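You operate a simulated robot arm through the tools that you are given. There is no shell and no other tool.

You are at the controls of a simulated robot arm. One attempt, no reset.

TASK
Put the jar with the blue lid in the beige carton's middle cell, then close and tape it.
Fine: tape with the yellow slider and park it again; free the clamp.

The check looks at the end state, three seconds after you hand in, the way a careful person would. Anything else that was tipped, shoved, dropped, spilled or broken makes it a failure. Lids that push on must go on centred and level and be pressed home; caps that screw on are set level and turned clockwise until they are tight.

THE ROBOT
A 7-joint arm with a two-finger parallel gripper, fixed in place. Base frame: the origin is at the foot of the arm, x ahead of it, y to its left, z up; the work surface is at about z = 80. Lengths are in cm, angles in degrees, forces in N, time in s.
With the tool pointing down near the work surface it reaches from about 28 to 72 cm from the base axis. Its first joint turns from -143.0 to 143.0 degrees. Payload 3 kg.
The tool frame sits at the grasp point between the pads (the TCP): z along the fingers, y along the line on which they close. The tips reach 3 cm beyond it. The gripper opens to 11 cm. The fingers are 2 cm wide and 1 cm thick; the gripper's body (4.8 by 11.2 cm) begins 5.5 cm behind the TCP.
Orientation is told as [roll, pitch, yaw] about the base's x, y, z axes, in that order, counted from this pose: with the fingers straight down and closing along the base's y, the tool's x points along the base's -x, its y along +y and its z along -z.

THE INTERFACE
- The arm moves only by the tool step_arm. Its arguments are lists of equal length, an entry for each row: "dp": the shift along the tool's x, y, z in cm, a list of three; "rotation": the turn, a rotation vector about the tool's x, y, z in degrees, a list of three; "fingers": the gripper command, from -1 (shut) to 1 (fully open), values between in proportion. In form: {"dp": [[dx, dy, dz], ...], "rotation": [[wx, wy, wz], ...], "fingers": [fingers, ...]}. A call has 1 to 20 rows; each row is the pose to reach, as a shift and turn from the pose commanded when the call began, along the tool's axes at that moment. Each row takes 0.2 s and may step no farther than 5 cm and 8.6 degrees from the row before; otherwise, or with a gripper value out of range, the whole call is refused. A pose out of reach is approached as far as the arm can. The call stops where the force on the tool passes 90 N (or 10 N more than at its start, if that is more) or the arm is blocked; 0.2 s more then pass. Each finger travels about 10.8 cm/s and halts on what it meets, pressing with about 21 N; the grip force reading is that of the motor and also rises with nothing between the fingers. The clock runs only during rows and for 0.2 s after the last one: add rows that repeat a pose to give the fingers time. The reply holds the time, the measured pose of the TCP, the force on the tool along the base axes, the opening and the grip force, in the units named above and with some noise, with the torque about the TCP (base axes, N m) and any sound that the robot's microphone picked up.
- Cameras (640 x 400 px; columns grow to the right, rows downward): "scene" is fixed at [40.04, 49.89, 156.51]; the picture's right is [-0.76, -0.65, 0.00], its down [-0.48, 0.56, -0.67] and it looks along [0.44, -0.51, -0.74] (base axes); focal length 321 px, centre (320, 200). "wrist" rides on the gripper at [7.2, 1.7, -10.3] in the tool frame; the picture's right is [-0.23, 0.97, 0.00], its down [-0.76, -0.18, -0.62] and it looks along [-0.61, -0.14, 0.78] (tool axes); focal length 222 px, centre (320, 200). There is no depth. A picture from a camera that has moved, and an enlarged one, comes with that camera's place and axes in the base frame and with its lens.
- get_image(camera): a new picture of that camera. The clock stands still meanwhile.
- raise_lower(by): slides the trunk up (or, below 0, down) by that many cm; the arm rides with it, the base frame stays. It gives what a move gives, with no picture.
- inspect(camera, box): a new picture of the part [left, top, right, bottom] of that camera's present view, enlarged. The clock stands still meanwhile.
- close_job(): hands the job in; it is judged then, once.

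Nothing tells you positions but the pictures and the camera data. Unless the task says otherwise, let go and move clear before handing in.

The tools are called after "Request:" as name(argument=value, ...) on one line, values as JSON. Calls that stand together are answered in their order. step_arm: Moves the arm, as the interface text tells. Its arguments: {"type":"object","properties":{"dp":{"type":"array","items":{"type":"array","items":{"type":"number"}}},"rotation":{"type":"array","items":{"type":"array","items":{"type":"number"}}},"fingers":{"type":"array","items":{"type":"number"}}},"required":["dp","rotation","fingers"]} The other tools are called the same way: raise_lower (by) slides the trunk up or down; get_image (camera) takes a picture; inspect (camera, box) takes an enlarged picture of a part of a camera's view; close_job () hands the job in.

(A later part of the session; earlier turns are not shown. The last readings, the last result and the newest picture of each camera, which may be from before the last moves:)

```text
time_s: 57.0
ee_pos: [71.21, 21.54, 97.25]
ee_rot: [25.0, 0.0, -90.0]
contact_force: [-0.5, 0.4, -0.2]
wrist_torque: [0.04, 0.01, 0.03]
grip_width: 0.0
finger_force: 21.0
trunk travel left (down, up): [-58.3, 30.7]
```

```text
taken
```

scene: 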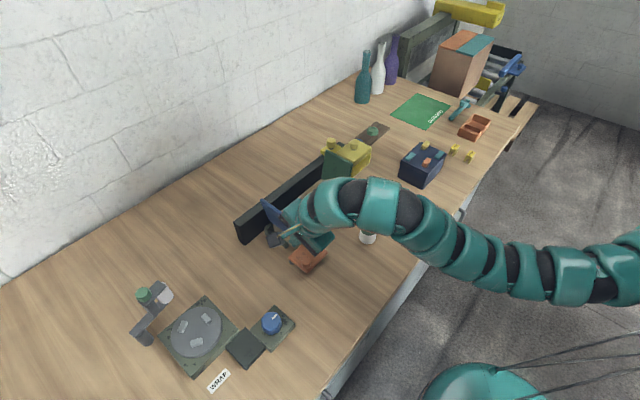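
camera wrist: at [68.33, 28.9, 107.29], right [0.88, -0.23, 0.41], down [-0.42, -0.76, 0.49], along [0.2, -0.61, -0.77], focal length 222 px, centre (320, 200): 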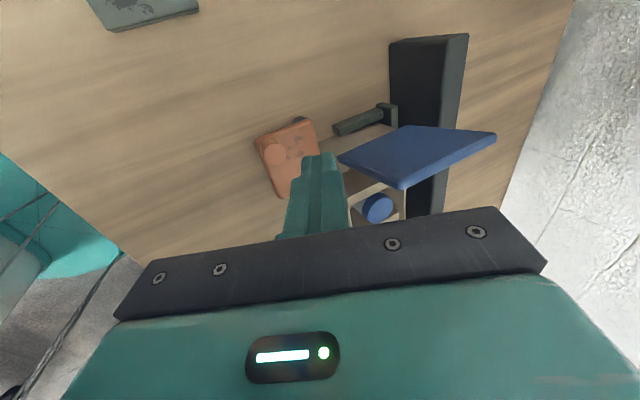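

Request:
inspect(camera="wrist", box=[240, 60, 520, 240])

Request:
inspect(camera="scene", box=[230, 180, 350, 270])

```text
2.22 times, centred on (380, 150) of wrist
camera zoom: at [68.33, 28.9, 107.29], right [0.88, -0.23, 0.41], down [-0.42, -0.76, 0.49], along [0.2, -0.61, -0.77], focal length 494 px, centre (187, 311)
```

zoom: 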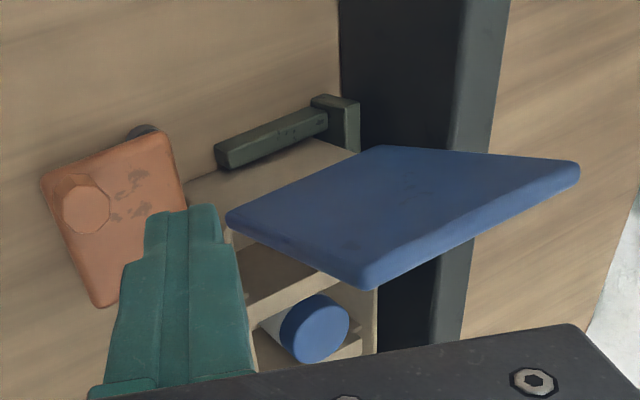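

```text
4.44 times, centred on (290, 225) of scene
camera zoom: at [40.04, 49.89, 156.51], right [-0.76, -0.65, 0.0], down [-0.48, 0.56, -0.67], along [0.44, -0.51, -0.74], focal length 1425 px, centre (453, 89)
```

zoom: 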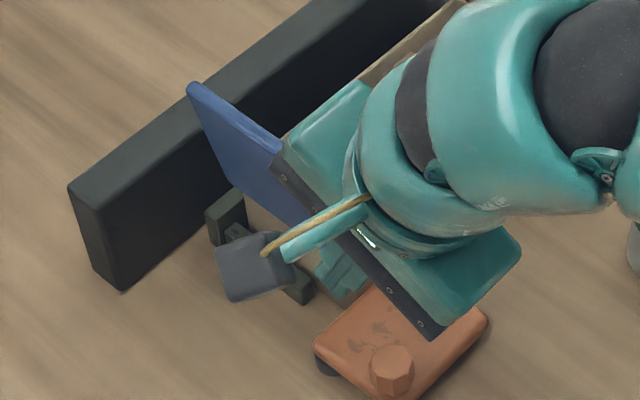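

The blue flap's tip edge is at y≈18.3, z≈96. I extend along x outside it, then push it inward in small steps.

Request:
step_arm(dp=[[0, 2.8, 2.5], [0, 5.66, 5.1], [0, 5.66, 5.1]], rotation=[[0, 0, 0], [0, 0, 0], [0, 0, 0]], fingers=[-1, -1, -1])

Request:
inspect(camera="wrist", box=[240, 60, 520, 240])

Request:
inspect(camera="scene", box=[230, 180, 350, 270])

```text
time_s: 57.8
ee_pos: [78.4, 21.78, 95.13]
ee_rot: [25.1, -0.1, -89.9]
contact_force: [-0.3, 0.7, 0.3]
wrist_torque: [0.0, -0.01, 0.01]
grip_width: 0.0
finger_force: 21.1
trunk travel left (down, up): [-58.3, 30.7]
```

```text
2.22 times, centred on (380, 150) of wrist
camera zoom: at [75.58, 29.11, 105.11], right [0.88, -0.23, 0.41], down [-0.42, -0.76, 0.49], along [0.2, -0.61, -0.77], focal length 494 px, centre (187, 311)
```

zoom: 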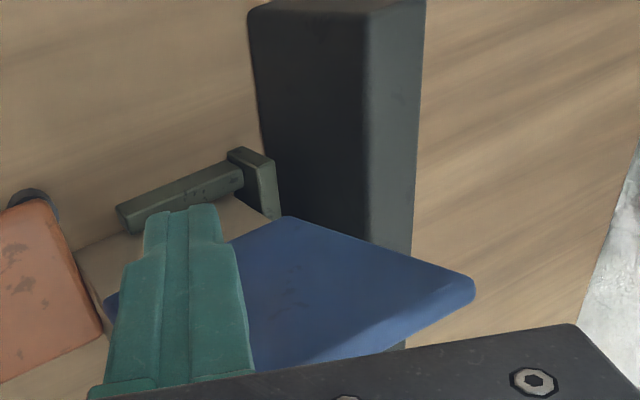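

```text
4.44 times, centred on (290, 225) of scene
camera zoom: at [40.04, 49.89, 156.51], right [-0.76, -0.65, 0.0], down [-0.48, 0.56, -0.67], along [0.44, -0.51, -0.74], focal length 1425 px, centre (453, 89)
```

zoom: 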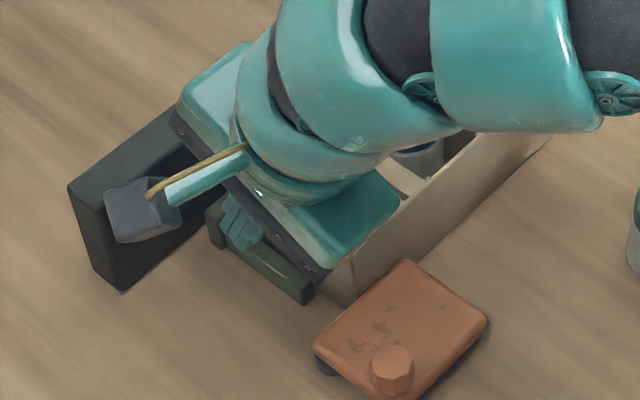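

Request:
step_arm(dp=[[-1.2, 0, 0], [-2.4, 0, 0], [-3.6, 0, 0], [-4.8, 0, 0]], rotation=[[0, 0, 0], [0, 0, 0], [0, 0, 0], [0, 0, 0]], fingers=[-1, -1, -1, -1])

Request:
inspect(camera="wrist", box=[240, 60, 520, 240])

```text
time_s: 58.8
ee_pos: [78.7, 16.94, 95.21]
ee_rot: [25.0, -0.1, -89.9]
contact_force: [0.4, 0.3, 0.4]
wrist_torque: [0.0, 0.02, -0.02]
grip_width: 0.0
finger_force: 20.9
trunk travel left (down, up): [-58.3, 30.7]
```

```text
2.22 times, centred on (380, 150) of wrist
camera zoom: at [75.77, 24.17, 105.16], right [0.88, -0.23, 0.41], down [-0.42, -0.76, 0.49], along [0.2, -0.61, -0.77], focal length 494 px, centre (187, 311)
```

zoom: 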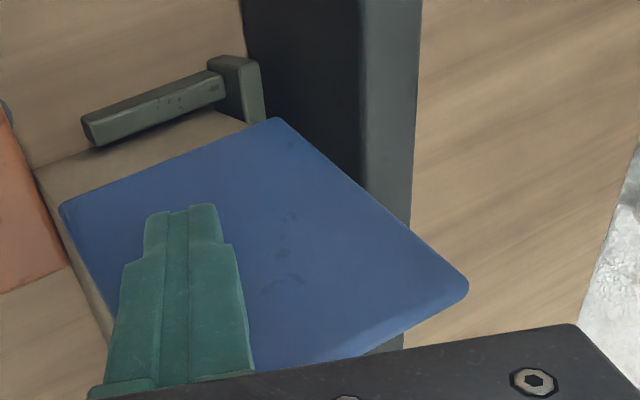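

Request:
step_arm(dp=[[-1.2, 0, 0], [-2.4, 0, 0], [-3.5, 0, 0], [-3.5, 0, 0]], rotation=[[0, 0, 0], [0, 0, 0], [0, 0, 0], [0, 0, 0]], fingers=[-1, -1, -1, -1])

Request:
get_image(camera="wrist")

Request:
inspect(camera="scene", box=[230, 160, 370, 265])

```text
time_s: 59.8
ee_pos: [78.62, 13.34, 95.37]
ee_rot: [25.0, 0.0, -89.9]
contact_force: [-0.6, -0.1, 0.2]
wrist_torque: [0.02, -0.02, -0.01]
grip_width: 0.02
finger_force: 21.3
trunk travel left (down, up): [-58.3, 30.7]
```

```text
taken
camera wrist: at [75.76, 20.61, 105.39], right [0.88, -0.23, 0.41], down [-0.42, -0.76, 0.49], along [0.2, -0.61, -0.77], focal length 222 px, centre (320, 200)
```

wrist: 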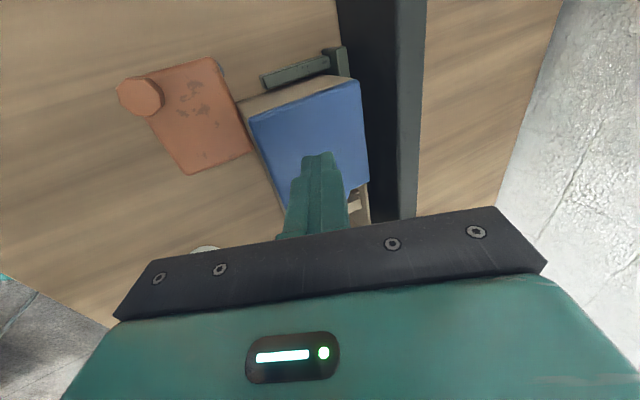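

```text
3.81 times, centred on (300, 212) of scene
camera zoom: at [40.04, 49.89, 156.51], right [-0.76, -0.65, 0.0], down [-0.48, 0.56, -0.67], along [0.44, -0.51, -0.74], focal length 1221 px, centre (396, 152)
```

zoom: 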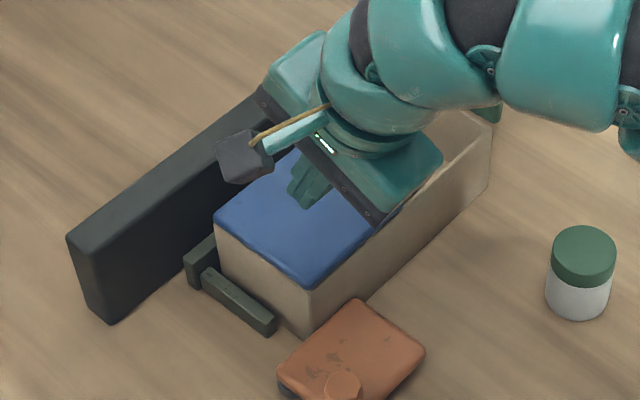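

The blue flap folded over and lies closed with no force. Now I withdraw and go around the front to the outer side of the green flap.

Request:
step_arm(dp=[[0, -3.2, -2.6], [0, -6.4, -5.2], [-4.6, -6.4, -5.2], [-9.2, -6.4, -5.2], [-13.8, -6.4, -5.2], [-18.4, -6.4, -5.2], [-22.9, -6.4, -5.2], [-22.9, -6.4, -5.2]], rotation=[[0, 0, 0], [0, 0, 0], [0, 0, 0], [0, 0, 0], [0, 0, 0], [0, 0, 0], [0, 0, 0], [0, 0, 0]], fingers=[-1, -1, -1, -1, -1, -1, -1, -1])

Request:
get_image(camera="wrist")

Request:
inspect(camera="scene", box=[250, 130, 390, 265])

```text
time_s: 61.6
ee_pos: [71.42, -7.74, 95.31]
ee_rot: [25.2, 0.3, -89.9]
contact_force: [-0.5, -0.3, 0.2]
wrist_torque: [-0.02, 0.0, 0.0]
grip_width: 0.01
finger_force: 21.0
out of reach, approached as far as the arm can: row 4, 5, 6, 7, 8
trunk travel left (down, up): [-58.3, 30.7]
```

```text
taken
camera wrist: at [68.54, -0.54, 105.3], right [0.88, -0.23, 0.41], down [-0.42, -0.76, 0.49], along [0.21, -0.6, -0.77], focal length 222 px, centre (320, 200)
```

wrist: 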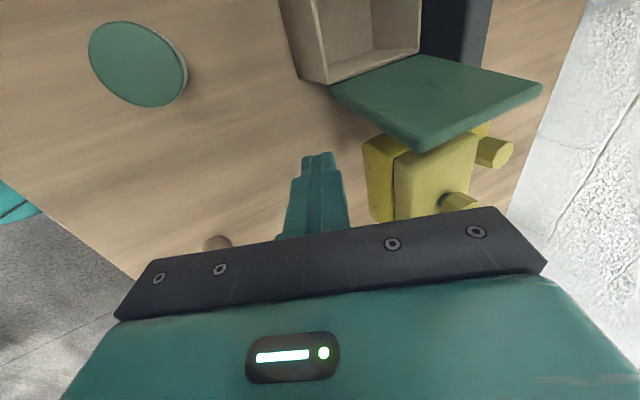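

```text
2.96 times, centred on (320, 198) of scene
camera zoom: at [40.04, 49.89, 156.51], right [-0.76, -0.65, 0.0], down [-0.48, 0.56, -0.67], along [0.44, -0.51, -0.74], focal length 950 px, centre (320, 207)
```

zoom: 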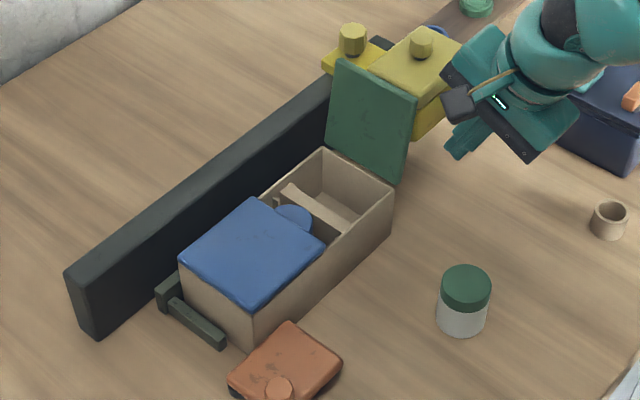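

The blue flap lies flat. I'll inspect the gap between the green flap and the yellow slider.

Request:
inspect(camera="wrist", box=[260, 40, 560, 230])

```text
2.11 times, centred on (410, 135) of wrist
camera zoom: at [68.54, -0.54, 105.3], right [0.88, -0.23, 0.41], down [-0.42, -0.76, 0.49], along [0.21, -0.6, -0.77], focal length 468 px, centre (130, 337)
```

zoom: 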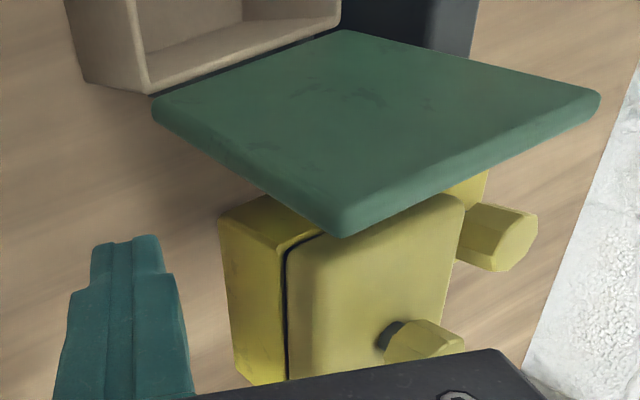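

There's little room between the flap and slider, so I'll push the green flap's tip edge from above, keeping the fingertips higher than the slider's slab. First the trunk goes up a bit.

Request:
raise_lower(by=6)

Request:
step_arm(dp=[[-2.5, 0, 0], [-2.8, 2.5, 1.5], [-2.8, 5.2, 4.2], [-2.8, 5.2, 4.2]], rotation=[[0, 0, 0], [0, 0, 0], [0, 0, 0], [0, 0, 0]], fingers=[-1, -1, -1, -1])

Request:
get_image(camera="wrist")

Request:
inspect(camera="wrist", box=[240, 60, 540, 240])

Request:
inspect(camera="scene", box=[300, 110, 420, 220])

```text
time_s: 62.6
ee_pos: [71.6, -7.71, 101.23]
ee_rot: [25.2, 0.1, -89.8]
contact_force: [0.7, -0.4, -0.8]
wrist_torque: [-0.01, -0.01, 0.03]
grip_width: 0.02
finger_force: 20.3
trunk travel left (down, up): [-64.3, 24.7]
```

```text
time_s: 63.6
ee_pos: [77.83, -10.38, 99.51]
ee_rot: [25.3, 0.1, -89.7]
contact_force: [-0.3, -0.2, -0.1]
wrist_torque: [0.03, 0.0, 0.0]
grip_width: 0.0
finger_force: 21.0
trunk travel left (down, up): [-64.3, 24.7]
```

```text
taken
camera wrist: at [75.01, -3.26, 109.57], right [0.88, -0.23, 0.41], down [-0.42, -0.76, 0.49], along [0.21, -0.61, -0.77], focal length 222 px, centre (320, 200)
```

wrist: 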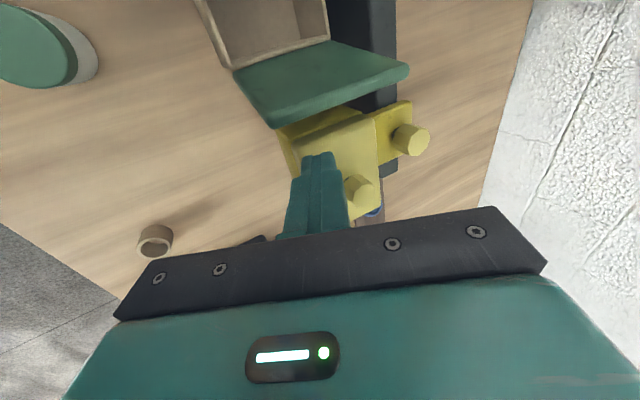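

```text
2.13 times, centred on (390, 150) of wrist
camera zoom: at [75.01, -3.26, 109.57], right [0.88, -0.23, 0.41], down [-0.42, -0.76, 0.49], along [0.21, -0.61, -0.77], focal length 474 px, centre (171, 307)
```

zoom: 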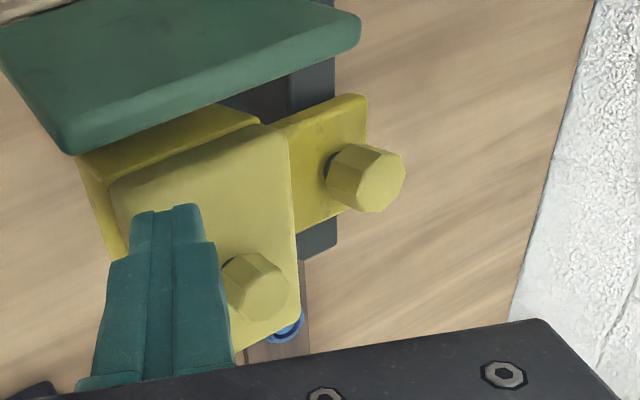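

```text
3.64 times, centred on (360, 165) of scene
camera zoom: at [40.04, 49.89, 156.51], right [-0.76, -0.65, 0.0], down [-0.48, 0.56, -0.67], along [0.44, -0.51, -0.74], focal length 1166 px, centre (174, 327)
```

zoom: 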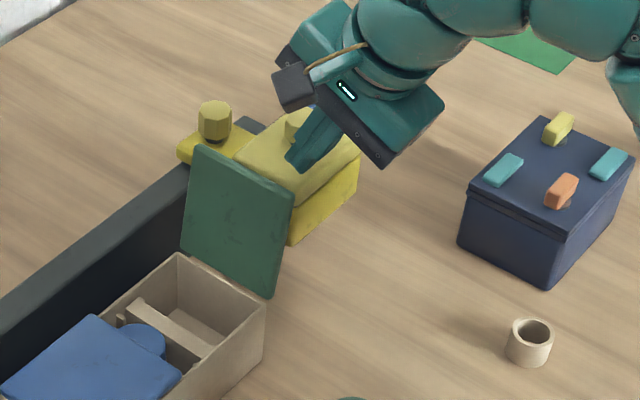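

Request:
step_arm(dp=[[0, -0.5, 1.1], [1.2, -0.5, 1.1], [2.4, -0.5, 1.1], [3.6, -0.5, 1.1], [4.6, -0.5, 1.1]], rotation=[[0, 0, 0], [0, 0, 0], [0, 0, 0], [0, 0, 0], [0, 0, 0]], fingers=[-1, -1, -1, -1, -1])

Request:
inspect(camera="scene", box=[270, 130, 410, 250])

```text
time_s: 64.8
ee_pos: [78.06, -5.94, 98.46]
ee_rot: [25.1, 0.1, -89.9]
contact_force: [0.0, -0.2, 1.1]
wrist_torque: [-0.03, 0.01, 0.02]
grip_width: 0.03
finger_force: 20.8
trunk travel left (down, up): [-64.3, 24.7]
```

```text
3.33 times, centred on (340, 190) of scene
camera zoom: at [40.04, 49.89, 156.51], right [-0.76, -0.65, 0.0], down [-0.48, 0.56, -0.67], along [0.44, -0.51, -0.74], focal length 1069 px, centre (253, 233)
```

zoom: 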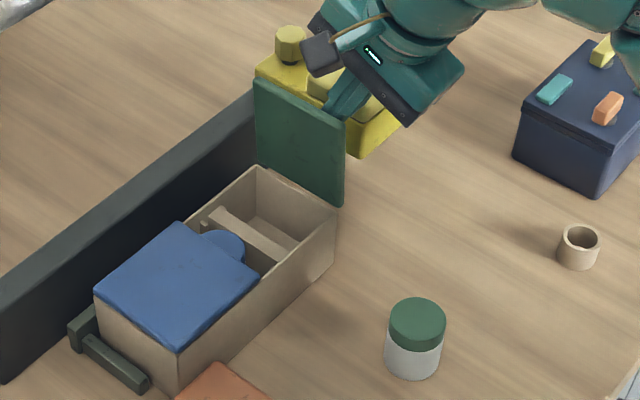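

The green flap is coming up to vertical. I keep pushing +y.

Request:
step_arm(dp=[[1, 0, 0], [2, 0, 0], [3, 0, 0.2], [4, 0, 0.2], [4, 0, 0.2]], rotation=[[0, 0, 0], [0, 0, 0], [0, 0, 0], [0, 0, 0], [0, 0, 0]], fingers=[-1, -1, -1, -1, -1])

Request:
inspect(camera="scene", box=[250, 130, 390, 250])

```text
time_s: 66.0
ee_pos: [77.99, -1.95, 98.33]
ee_rot: [25.1, 0.2, -89.9]
contact_force: [0.1, 0.5, -0.2]
wrist_torque: [0.01, 0.0, 0.03]
grip_width: 0.0
finger_force: 20.8
trunk travel left (down, up): [-64.3, 24.7]
```

```text
3.33 times, centred on (320, 190) of scene
camera zoom: at [40.04, 49.89, 156.51], right [-0.76, -0.65, 0.0], down [-0.48, 0.56, -0.67], along [0.44, -0.51, -0.74], focal length 1069 px, centre (320, 233)
```

zoom: 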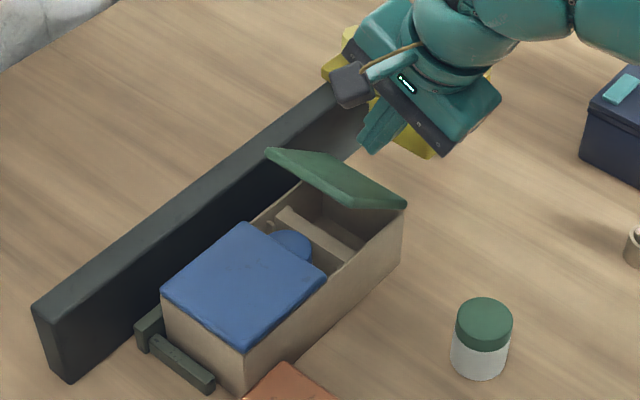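

It's now folding down on its own. I back away while time passes and then check.

Request:
step_arm(dp=[[0, -1, -1], [0, -3, -2.5], [0, -5, -4], [0, -5, -4], [0, -5, -4]], rotation=[[0, 0, 0], [0, 0, 0], [0, 0, 0], [0, 0, 0], [0, 0, 0]], fingers=[-1, -1, -1, -1, -1])

Request:
inspect(camera="scene", box=[250, 130, 390, 250])

Request:
get_image(camera="wrist")

```text
time_s: 67.2
ee_pos: [71.9, -1.92, 100.02]
ee_rot: [25.1, 0.2, -89.9]
contact_force: [-0.2, -0.4, 0.0]
wrist_torque: [-0.03, 0.01, 0.0]
grip_width: 0.0
finger_force: 20.9
trunk travel left (down, up): [-64.3, 24.7]
```

```text
3.33 times, centred on (320, 190) of scene
camera zoom: at [40.04, 49.89, 156.51], right [-0.76, -0.65, 0.0], down [-0.48, 0.56, -0.67], along [0.44, -0.51, -0.74], focal length 1069 px, centre (320, 233)
```

zoom: 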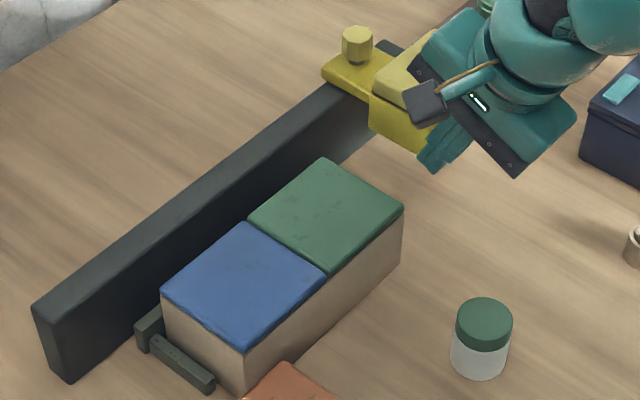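

```text
taken
camera wrist: at [69.04, 5.25, 110.04], right [0.88, -0.23, 0.41], down [-0.42, -0.76, 0.49], along [0.21, -0.6, -0.77], focal length 222 px, centre (320, 200)
```

wrist: 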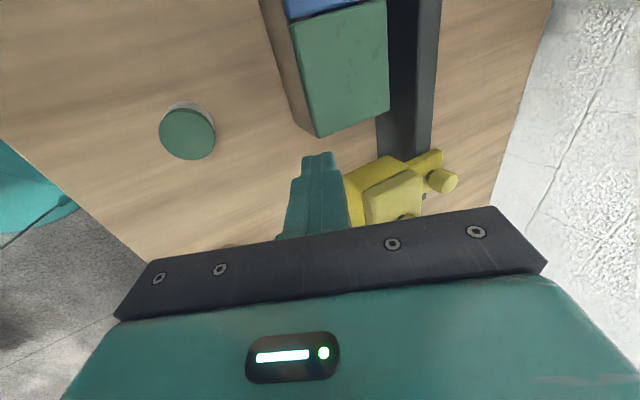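

Both flaps lie flat and meet in the middle. Next I turn the wrist back to yaw 0, so the fingers can straddle the slider head's knob along y.

Request:
raise_lower(by=3)

Request:
step_arm(dp=[[-1, -0.8, 0], [-2, -1.5, 0], [-3, -2.2, 0], [-4, -2.2, 0]], rotation=[[6, 0, 0], [12.5, 0, 0], [19, 0, 0], [25, 0, 0]], fingers=[-1, -1, -1, -1])

Request:
step_arm(dp=[[0, 0, 0], [0, 0, 0], [0, 0, 0], [0, 0, 0], [0, 0, 0], [0, 0, 0], [0, 0, 0], [0, 0, 0], [0, 0, 0], [0, 0, 0], [0, 0, 0]], rotation=[[0, 0, -8.2], [0, 0, -16.4], [0, 0, -24.6], [0, 0, -32.8], [0, 0, -41], [0, 0, -49.2], [0, 0, -57.4], [0, 0, -65.6], [0, 0, -73.8], [0, 0, -82], [0, 0, -90]], fingers=[-1, -1, -1, -0.8, -0.6, -0.4, -0.4, -0.4, -0.4, -0.4, -0.4])

Request:
get_image(camera="wrist")

```text
time_s: 68.0
ee_pos: [72.03, -2.09, 102.97]
ee_rot: [25.2, 0.2, -89.9]
contact_force: [0.3, 0.9, -0.9]
wrist_torque: [0.0, 0.0, -0.02]
grip_width: 0.01
finger_force: 20.6
trunk travel left (down, up): [-67.3, 21.7]
```

```text
time_s: 69.0
ee_pos: [69.91, -6.05, 102.04]
ee_rot: [0.1, 0.3, -89.8]
contact_force: [0.1, -1.1, 0.1]
wrist_torque: [0.02, -0.02, 0.02]
grip_width: 0.0
finger_force: 21.4
out of reach, approached as far as the arm can: row 1, 2, 3
trunk travel left (down, up): [-67.3, 21.7]
```

```text
time_s: 71.4
ee_pos: [69.97, -6.0, 101.99]
ee_rot: [0.1, -0.1, 0.2]
contact_force: [0.0, -0.3, 0.3]
wrist_torque: [0.02, 0.0, 0.0]
grip_width: 3.27
finger_force: 0.1
trunk travel left (down, up): [-67.3, 21.7]
```

```text
taken
camera wrist: at [62.69, -4.36, 112.26], right [0.22, 0.97, 0.0], down [0.76, -0.18, 0.63], along [0.61, -0.14, -0.78], focal length 222 px, centre (320, 200)
```

wrist: 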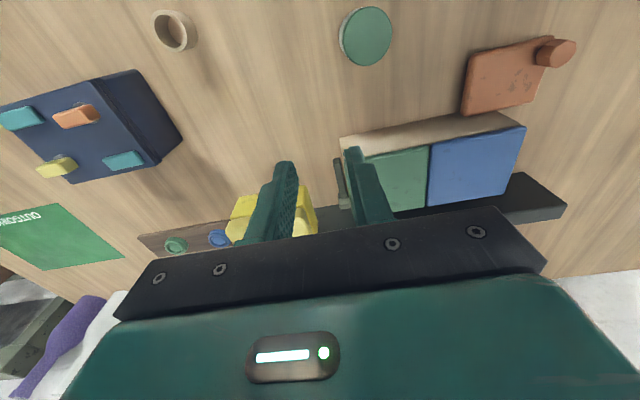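

Request:
step_arm(dp=[[-2.5, -2.5, 0], [-5, -5, 0], [-7, -7, 0], [-8.5, -8.7, 0]], rotation=[[0, -6, 0], [0, -12.5, 0], [0, -19, 0], [0, -25, 0]], fingers=[-0.3, -0.3, -0.3, -0.3])

Request:
get_image(camera="wrist")

Request:
inspect(camera="wrist", box=[220, 60, 460, 220])

```text
time_s: 72.4
ee_pos: [78.45, -14.64, 102.12]
ee_rot: [0.2, -25.2, 0.1]
contact_force: [-0.2, 0.1, 0.2]
wrist_torque: [0.02, -0.01, -0.04]
grip_width: 3.83
finger_force: 0.0
trunk travel left (down, up): [-67.3, 21.7]
```

```text
taken
camera wrist: at [67.45, -12.99, 108.23], right [0.2, 0.97, 0.1], down [0.42, -0.18, 0.89], along [0.88, -0.14, -0.45], focal length 222 px, centre (320, 200)
```

wrist: 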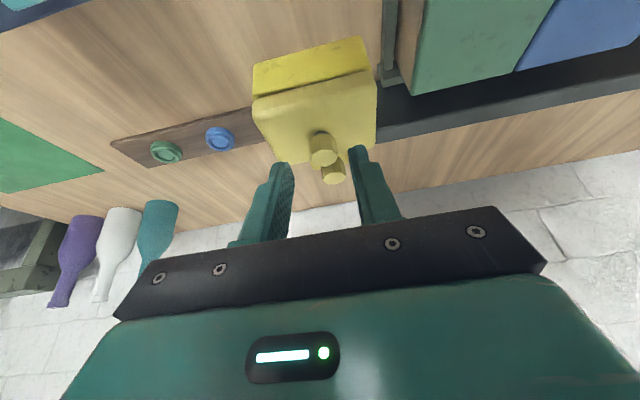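

```text
2.50 times, centred on (340, 140) of wrist
camera zoom: at [67.45, -12.99, 108.23], right [0.2, 0.97, 0.1], down [0.42, -0.18, 0.89], along [0.88, -0.14, -0.45], focal length 555 px, centre (270, 350)
```

zoom: 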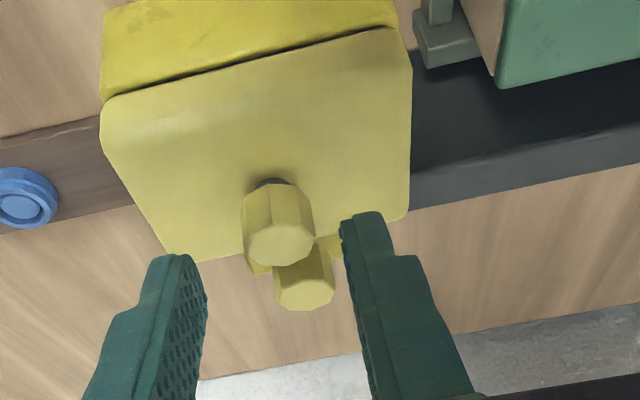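

The head knob is at about (82.1, −14.6) with its top at z≈97. I lower the fingers so they straddle it.

Request:
step_arm(dp=[[-0.4, 0.1, 2.4], [-0.7, 0.1, 4.7], [-0.7, 0.1, 4.7]], rotation=[[0, 0, 0], [0, 0, 0], [0, 0, 0]], fingers=[-0.3, -0.3, -0.3])

Request:
inspect(camera="wrist", box=[220, 60, 460, 220])

Request:
inspect(camera="scene", box=[290, 110, 410, 220])

```text
time_s: 73.2
ee_pos: [81.03, -14.57, 98.21]
ee_rot: [0.2, -25.3, 0.1]
contact_force: [0.2, -0.5, -0.3]
wrist_torque: [0.0, 0.0, 0.0]
grip_width: 3.86
finger_force: 0.0
trunk travel left (down, up): [-67.3, 21.7]
```

```text
2.50 times, centred on (340, 140) of wrist
camera zoom: at [70.07, -12.81, 104.42], right [0.2, 0.97, 0.1], down [0.42, -0.18, 0.89], along [0.88, -0.14, -0.45], focal length 555 px, centre (270, 350)
```

zoom: 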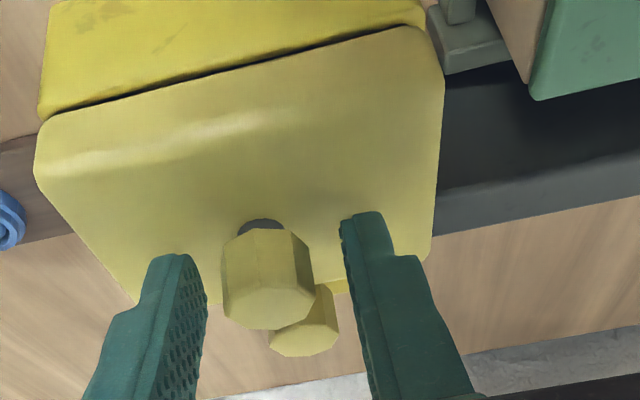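

```text
3.64 times, centred on (350, 165) of scene
camera zoom: at [40.04, 49.89, 156.51], right [-0.76, -0.65, 0.0], down [-0.48, 0.56, -0.67], along [0.44, -0.51, -0.74], focal length 1166 px, centre (211, 327)
```

zoom: 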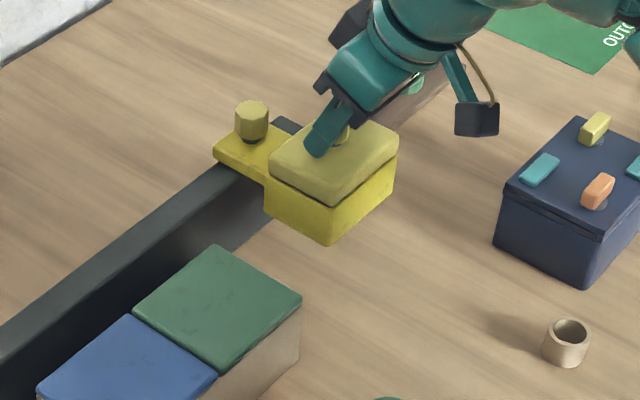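

The fingers straddle the knob with room above the slab. I narrow the opening and try a small slide toward +y, watching the force.

Request:
step_arm(dp=[[0, 0, 0], [0, 0, 0], [0, 0.4, 0], [0, 0.8, 0], [0, 1.2, 0], [0, 1.6, 0]], rotation=[[0, 0, 0], [0, 0, 0], [0, 0, 0], [0, 0, 0], [0, 0, 0], [0, 0, 0]], fingers=[-0.45, -0.5, -0.5, -0.5, -0.5, -0.5])

Request:
inspect(camera="wrist", box=[220, 60, 460, 220])

Request:
inspect(camera="scene", box=[290, 110, 410, 220])

```text
time_s: 74.6
ee_pos: [81.29, -12.84, 98.18]
ee_rot: [0.2, -25.4, 0.0]
contact_force: [0.2, 0.8, 0.9]
wrist_torque: [0.0, 0.03, 0.02]
grip_width: 2.77
finger_force: 0.3
trunk travel left (down, up): [-67.3, 21.7]
```

```text
2.50 times, centred on (340, 140) of wrist
camera zoom: at [70.23, -11.2, 104.29], right [0.2, 0.97, 0.1], down [0.42, -0.18, 0.89], along [0.88, -0.14, -0.45], focal length 555 px, centre (270, 350)
```

zoom: 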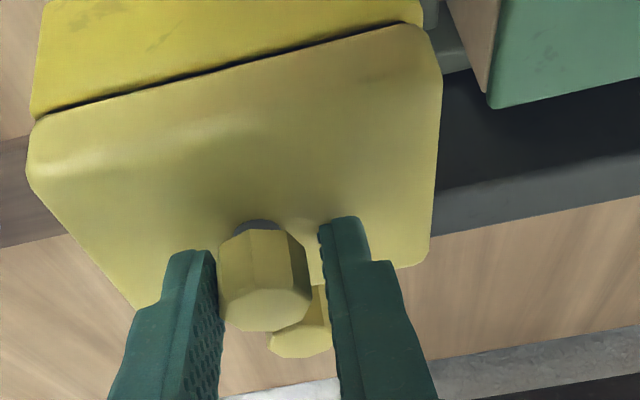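

```text
3.64 times, centred on (350, 165) of scene
camera zoom: at [40.04, 49.89, 156.51], right [-0.76, -0.65, 0.0], down [-0.48, 0.56, -0.67], along [0.44, -0.51, -0.74], focal length 1166 px, centre (211, 327)
```

zoom: 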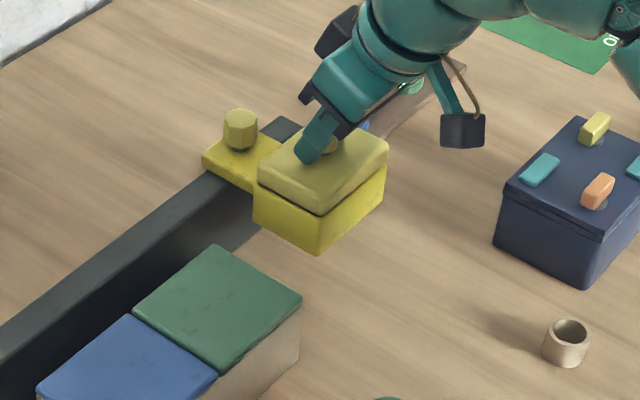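

The slider glides freely with about 1 N. Before taping, I'll leave it there briefly and nudge the carton back toward the rail; first I lift off the knob and retreat.

Request:
step_arm(dp=[[-1, 0, -2.2], [-2.1, 0, -4.5], [1.5, 2, -6], [5, 5, -6], [7, 9, -6], [7, 13.5, -6], [7, 18, -6], [7, 18.9, -6]], rotation=[[0, 0, 0], [0, 0, 0], [0, 0, 0], [0, 0, 0], [0, 0, 0], [0, 0, 0], [0, 0, 0], [0, 0, 0]], fingers=[-0.5, -0.5, -0.5, -1, -1, -1, -1, -1])

Request:
get_image(camera="wrist")

Request:
inspect(camera="scene", box=[260, 130, 400, 270])

```text
time_s: 76.4
ee_pos: [72.18, 6.14, 100.35]
ee_rot: [0.2, -25.2, 0.0]
contact_force: [-0.4, -1.0, 0.1]
wrist_torque: [0.02, 0.02, 0.04]
grip_width: 0.0
finger_force: 20.9
trunk travel left (down, up): [-67.3, 21.7]
```

```text
taken
camera wrist: at [61.19, 7.71, 106.58], right [0.2, 0.97, 0.1], down [0.42, -0.18, 0.89], along [0.88, -0.14, -0.45], focal length 222 px, centre (320, 200)
```

wrist: 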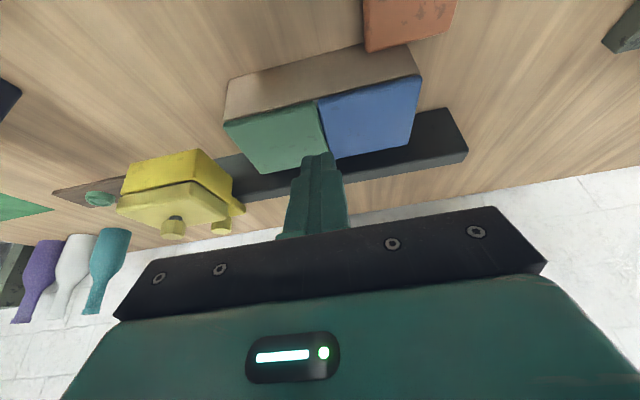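

```text
2.86 times, centred on (330, 200) of scene
camera zoom: at [40.04, 49.89, 156.51], right [-0.76, -0.65, 0.0], down [-0.48, 0.56, -0.67], along [0.44, -0.51, -0.74], focal length 916 px, centre (291, 200)
```

zoom: 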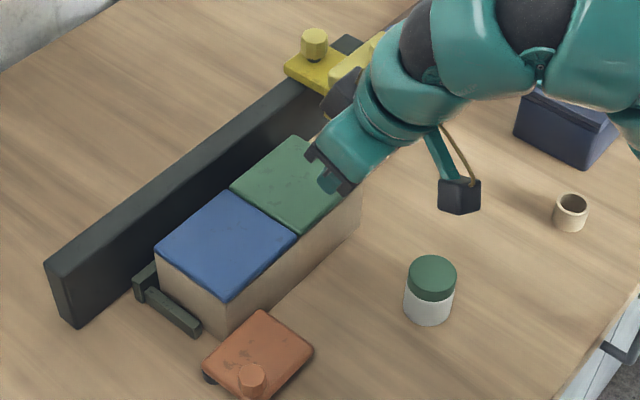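

Request:
inspect(camera="wrist", box=[340, 0, 480, 100])

Request:
inspect(camera="scene", box=[280, 220, 340, 265])

Request:
inspect(camera="wrist", box=[200, 60, 480, 240])

```text
4.00 times, centred on (410, 50) of wrist
camera zoom: at [61.19, 7.71, 106.58], right [0.2, 0.97, 0.1], down [0.42, -0.18, 0.89], along [0.88, -0.14, -0.45], focal length 888 px, centre (-40, 800)
```

zoom: 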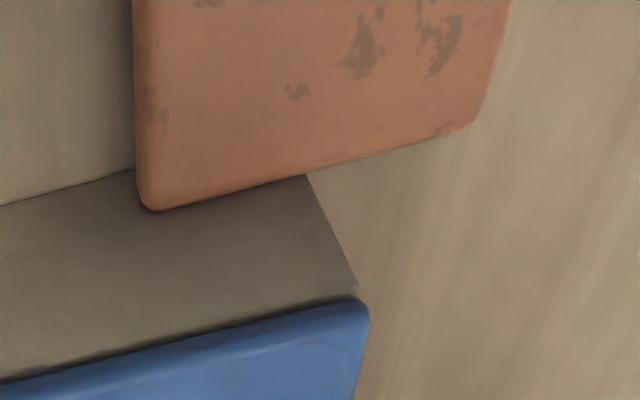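

```text
8.89 times, centred on (310, 242) of scene
camera zoom: at [40.04, 49.89, 156.51], right [-0.76, -0.65, 0.0], down [-0.48, 0.56, -0.67], along [0.44, -0.51, -0.74], focal length 2850 px, centre (409, -178)
```

zoom: 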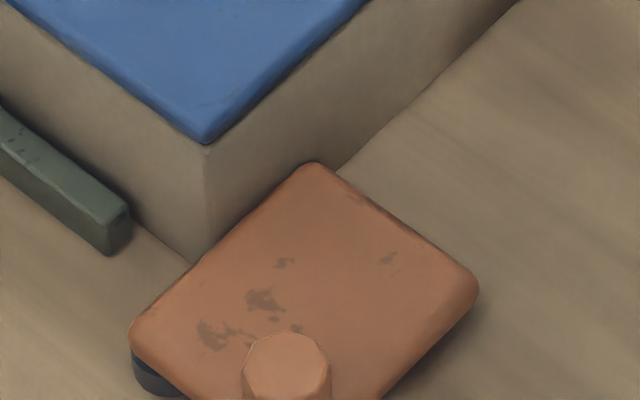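

```text
2.22 times, centred on (340, 150) of wrist
camera zoom: at [61.19, 7.71, 106.58], right [0.2, 0.97, 0.1], down [0.42, -0.18, 0.89], along [0.88, -0.14, -0.45], focal length 494 px, centre (276, 311)
```

zoom: 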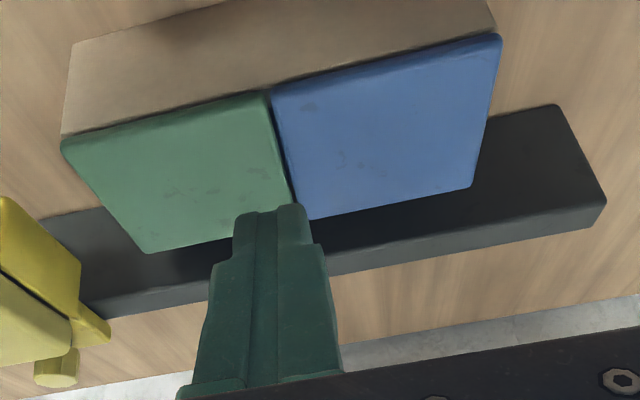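

The carton turns out to sit within about 0.2 cm of its original place, so no push is needed. I return to the slider knob.

Request:
step_arm(dp=[[0, -4.8, 0], [0, -9.6, 0], [0, -14.4, 0], [-2, -18.8, 0], [-6, -18.9, 0.7], [-9.25, -18.9, 1.45], [-9.25, -18.9, 1.45]], rotation=[[0, 0, 0], [0, 0, 0], [0, 0, 0], [0, 0, 0], [0, 0, 0], [0, 0, 0], [0, 0, 0]], fingers=[-1, -1, -0.6, -0.3, -0.3, -0.3, -0.3])

Request:
inspect(camera="wrist", box=[220, 60, 460, 220])

```text
time_s: 78.0
ee_pos: [81.35, -12.77, 103.21]
ee_rot: [0.1, -25.3, 0.1]
contact_force: [-0.3, 0.1, -0.5]
wrist_torque: [0.04, 0.01, 0.03]
grip_width: 3.85
finger_force: 0.1
trunk travel left (down, up): [-67.3, 21.7]
```

```text
2.50 times, centred on (340, 140) of wrist
camera zoom: at [70.22, -11.1, 109.43], right [0.2, 0.97, 0.1], down [0.42, -0.18, 0.89], along [0.88, -0.14, -0.45], focal length 555 px, centre (270, 350)
```

zoom: 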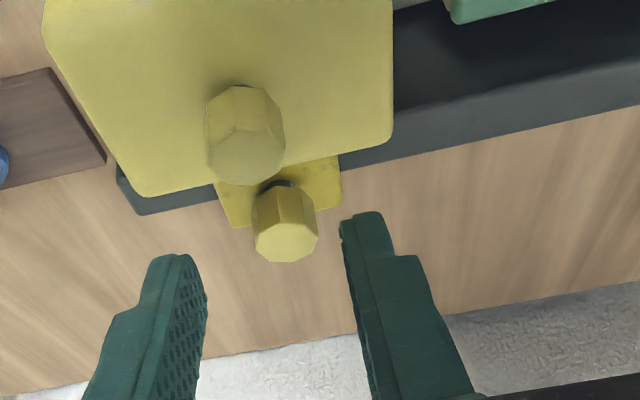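

Request:
step_arm(dp=[[1.2, -0.25, 2.2], [2.3, -0.25, 4.45], [2.3, -0.25, 4.45], [2.3, -0.25, 4.45]], rotation=[[0, 0, 0], [0, 0, 0], [0, 0, 0], [0, 0, 0]], fingers=[-0.3, -0.3, -0.4, -0.5])

Request:
inspect(camera="wrist", box=[220, 60, 460, 220])

```text
time_s: 79.0
ee_pos: [81.16, -12.86, 98.15]
ee_rot: [0.1, -25.2, 0.0]
contact_force: [0.4, -0.6, 1.3]
wrist_torque: [-0.07, -0.02, -0.03]
grip_width: 2.81
finger_force: 0.4
trunk travel left (down, up): [-67.3, 21.7]
```

```text
2.50 times, centred on (340, 140) of wrist
camera zoom: at [70.14, -11.35, 104.3], right [0.2, 0.97, 0.1], down [0.42, -0.18, 0.89], along [0.88, -0.14, -0.45], focal length 555 px, centre (270, 350)
```

zoom: 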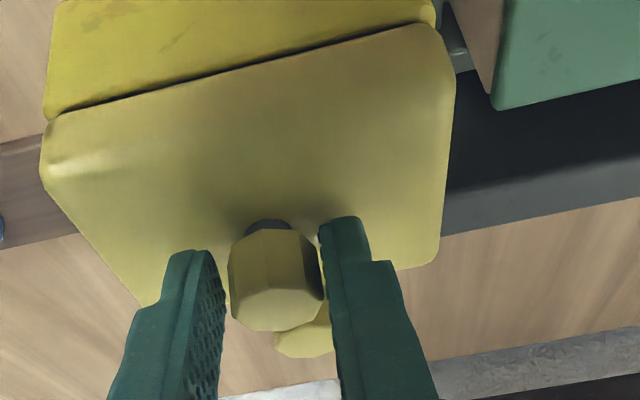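

Now I slide the head +y toward and over the carton in moderate steps.

Request:
step_arm(dp=[[0, 1, 0], [0, 2, 0], [0, 3, 0], [0, 4, 0], [0, 5, 0], [0, 6, 0], [0, 7, 0], [0, 8, 0], [0, 9, 0], [0, 10, 0]], rotation=[[0, 0, 0], [0, 0, 0], [0, 0, 0], [0, 0, 0], [0, 0, 0], [0, 0, 0], [0, 0, 0], [0, 0, 0], [0, 0, 0], [0, 0, 0]], fingers=[-0.5, -0.5, -0.5, -0.5, -0.5, -0.5, -0.5, -0.5, -0.5, -0.5])

Request:
get_image(camera="wrist")

Request:
inspect(camera="scene", box=[250, 130, 390, 260])

```text
time_s: 81.2
ee_pos: [81.11, -3.01, 98.38]
ee_rot: [0.3, -25.3, 0.1]
contact_force: [0.4, 0.3, 0.6]
wrist_torque: [-0.02, -0.02, -0.02]
grip_width: 2.75
finger_force: 0.4
trunk travel left (down, up): [-67.3, 21.7]
```

```text
taken
camera wrist: at [70.1, -1.44, 104.51], right [0.2, 0.97, 0.1], down [0.42, -0.18, 0.89], along [0.88, -0.14, -0.45], focal length 222 px, centre (320, 200)
```

wrist: 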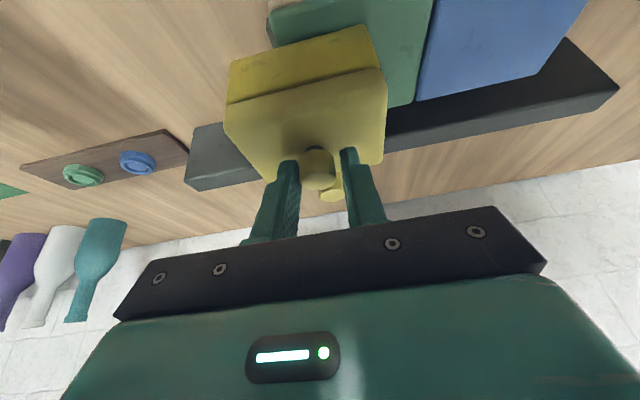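

```text
3.08 times, centred on (320, 195) of scene
camera zoom: at [40.04, 49.89, 156.51], right [-0.76, -0.65, 0.0], down [-0.48, 0.56, -0.67], along [0.44, -0.51, -0.74], focal length 986 px, centre (320, 215)
```

zoom: 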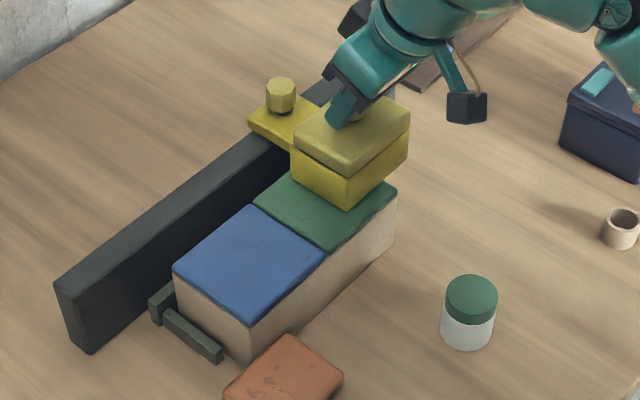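

Request:
step_arm(dp=[[0, 1, 0], [0, 2, 0], [0, 3, 0], [0, 4, 0], [0, 5, 0], [0, 6, 0], [0, 7, 0], [0, 8, 0], [0, 9, 0], [0, 10, 0], [0, 11, 0], [0, 12, 0]], rotation=[[0, 0, 0], [0, 0, 0], [0, 0, 0], [0, 0, 0], [0, 0, 0], [0, 0, 0], [0, 0, 0], [0, 0, 0], [0, 0, 0], [0, 0, 0], [0, 0, 0], [0, 0, 0]], fingers=[-0.5, -0.5, -0.5, -0.5, -0.5, -0.5, -0.5, -0.5, -0.5, -0.5, -0.5, -0.5])

Request:
get_image(camera="wrist")

Request:
inspect(camera="scene", box=[250, 130, 390, 260])

```text
time_s: 83.8
ee_pos: [80.93, 8.91, 98.15]
ee_rot: [0.2, -25.2, 0.1]
contact_force: [0.3, -0.2, 0.1]
wrist_torque: [0.01, 0.01, 0.0]
grip_width: 2.77
finger_force: 0.1
trunk travel left (down, up): [-67.3, 21.7]
```

```text
taken
camera wrist: at [69.99, 10.54, 104.39], right [0.2, 0.97, 0.1], down [0.43, -0.18, 0.89], along [0.88, -0.14, -0.45], focal length 222 px, centre (320, 200)
```

wrist: 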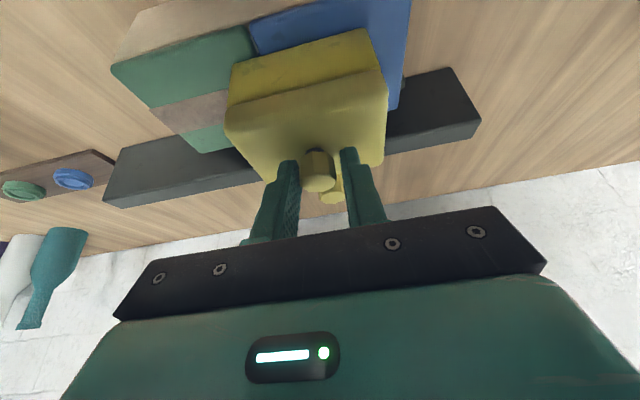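

```text
3.08 times, centred on (320, 195) of scene
camera zoom: at [40.04, 49.89, 156.51], right [-0.76, -0.65, 0.0], down [-0.48, 0.56, -0.67], along [0.44, -0.51, -0.74], focal length 986 px, centre (320, 215)
```

zoom: 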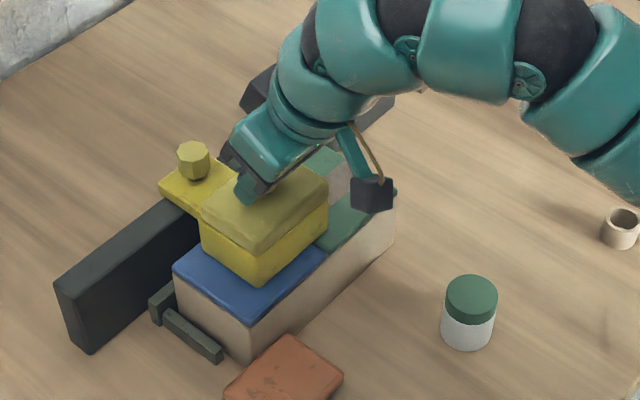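

A brown tape strip is being laid behind the head. I continue past the carton's +y end.

Request:
step_arm(dp=[[0, 1, 0], [0, 2, 0], [0, 3, 0], [0, 4, 0], [0, 5, 0], [0, 6, 0], [0, 7, 0]], rotation=[[0, 0, 0], [0, 0, 0], [0, 0, 0], [0, 0, 0], [0, 0, 0], [0, 0, 0], [0, 0, 0]], fingers=[-0.5, -0.5, -0.5, -0.5, -0.5, -0.5, -0.5])

Request:
get_image(camera="wrist")

Request:
inspect(camera="scene", box=[230, 130, 390, 260])

```text
time_s: 85.4
ee_pos: [80.97, 15.77, 98.24]
ee_rot: [0.2, -25.3, 0.1]
contact_force: [-0.9, -0.9, 0.0]
wrist_torque: [-0.03, -0.01, -0.04]
grip_width: 2.77
finger_force: 0.2
trunk travel left (down, up): [-67.3, 21.7]
```

```text
taken
camera wrist: at [70.04, 17.53, 104.38], right [0.2, 0.97, 0.1], down [0.42, -0.18, 0.89], along [0.88, -0.14, -0.45], focal length 222 px, centre (320, 200)
```

wrist: 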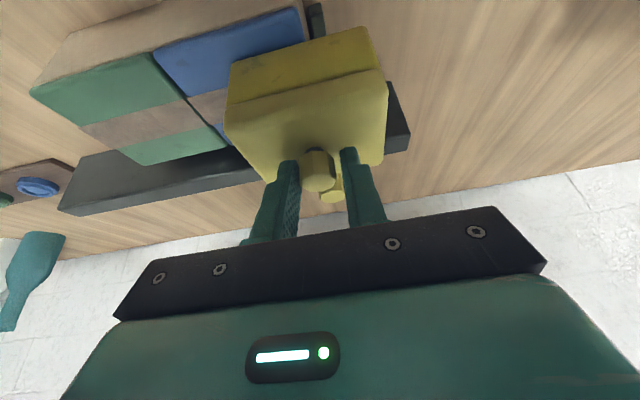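

```text
3.08 times, centred on (310, 195) of scene
camera zoom: at [40.04, 49.89, 156.51], right [-0.76, -0.65, 0.0], down [-0.48, 0.56, -0.67], along [0.44, -0.51, -0.74], focal length 986 px, centre (351, 215)
```

zoom: 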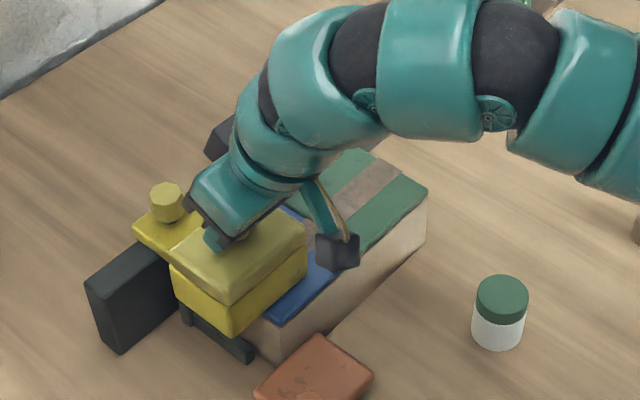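

Request:
step_arm(dp=[[0, 1, 0], [0, 2, 0], [0, 3, 0], [0, 4, 0], [0, 4.8, 0]], rotation=[[0, 0, 0], [0, 0, 0], [0, 0, 0], [0, 0, 0], [0, 0, 0]], fingers=[-0.5, -0.5, -0.5, -0.5, -0.5])

Request:
get_image(camera="wrist")

Request:
inspect(camera="scene", box=[230, 130, 390, 260])

```text
time_s: 86.6
ee_pos: [80.66, 18.59, 98.34]
ee_rot: [0.4, -25.3, 0.0]
contact_force: [-0.5, -1.5, -0.5]
wrist_torque: [0.07, 0.05, 0.02]
grip_width: 2.82
finger_force: 0.8
out of reach, approached as far as the arm can: row 3, 4, 5
trunk travel left (down, up): [-67.3, 21.7]
```

```text
taken
camera wrist: at [69.66, 20.29, 104.52], right [0.2, 0.97, 0.1], down [0.42, -0.18, 0.89], along [0.88, -0.14, -0.45], focal length 222 px, centre (320, 200)
```

wrist: 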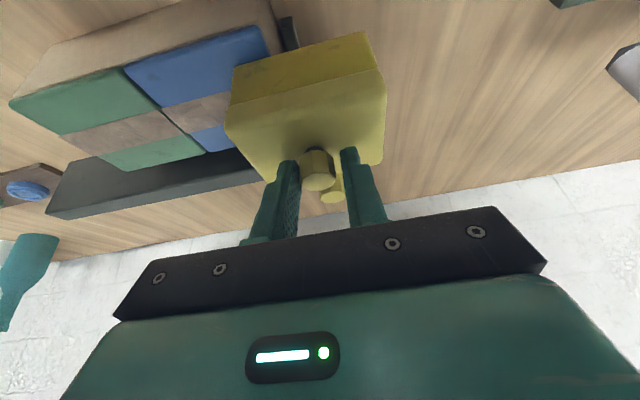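

```text
3.08 times, centred on (310, 195) of scene
camera zoom: at [40.04, 49.89, 156.51], right [-0.76, -0.65, 0.0], down [-0.48, 0.56, -0.67], along [0.44, -0.51, -0.74], focal length 986 px, centre (351, 215)
```

zoom: 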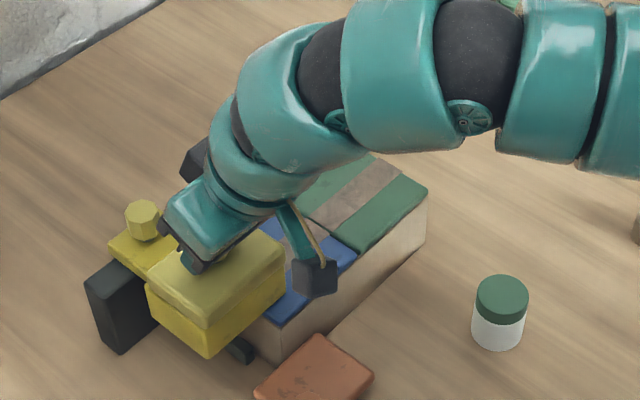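

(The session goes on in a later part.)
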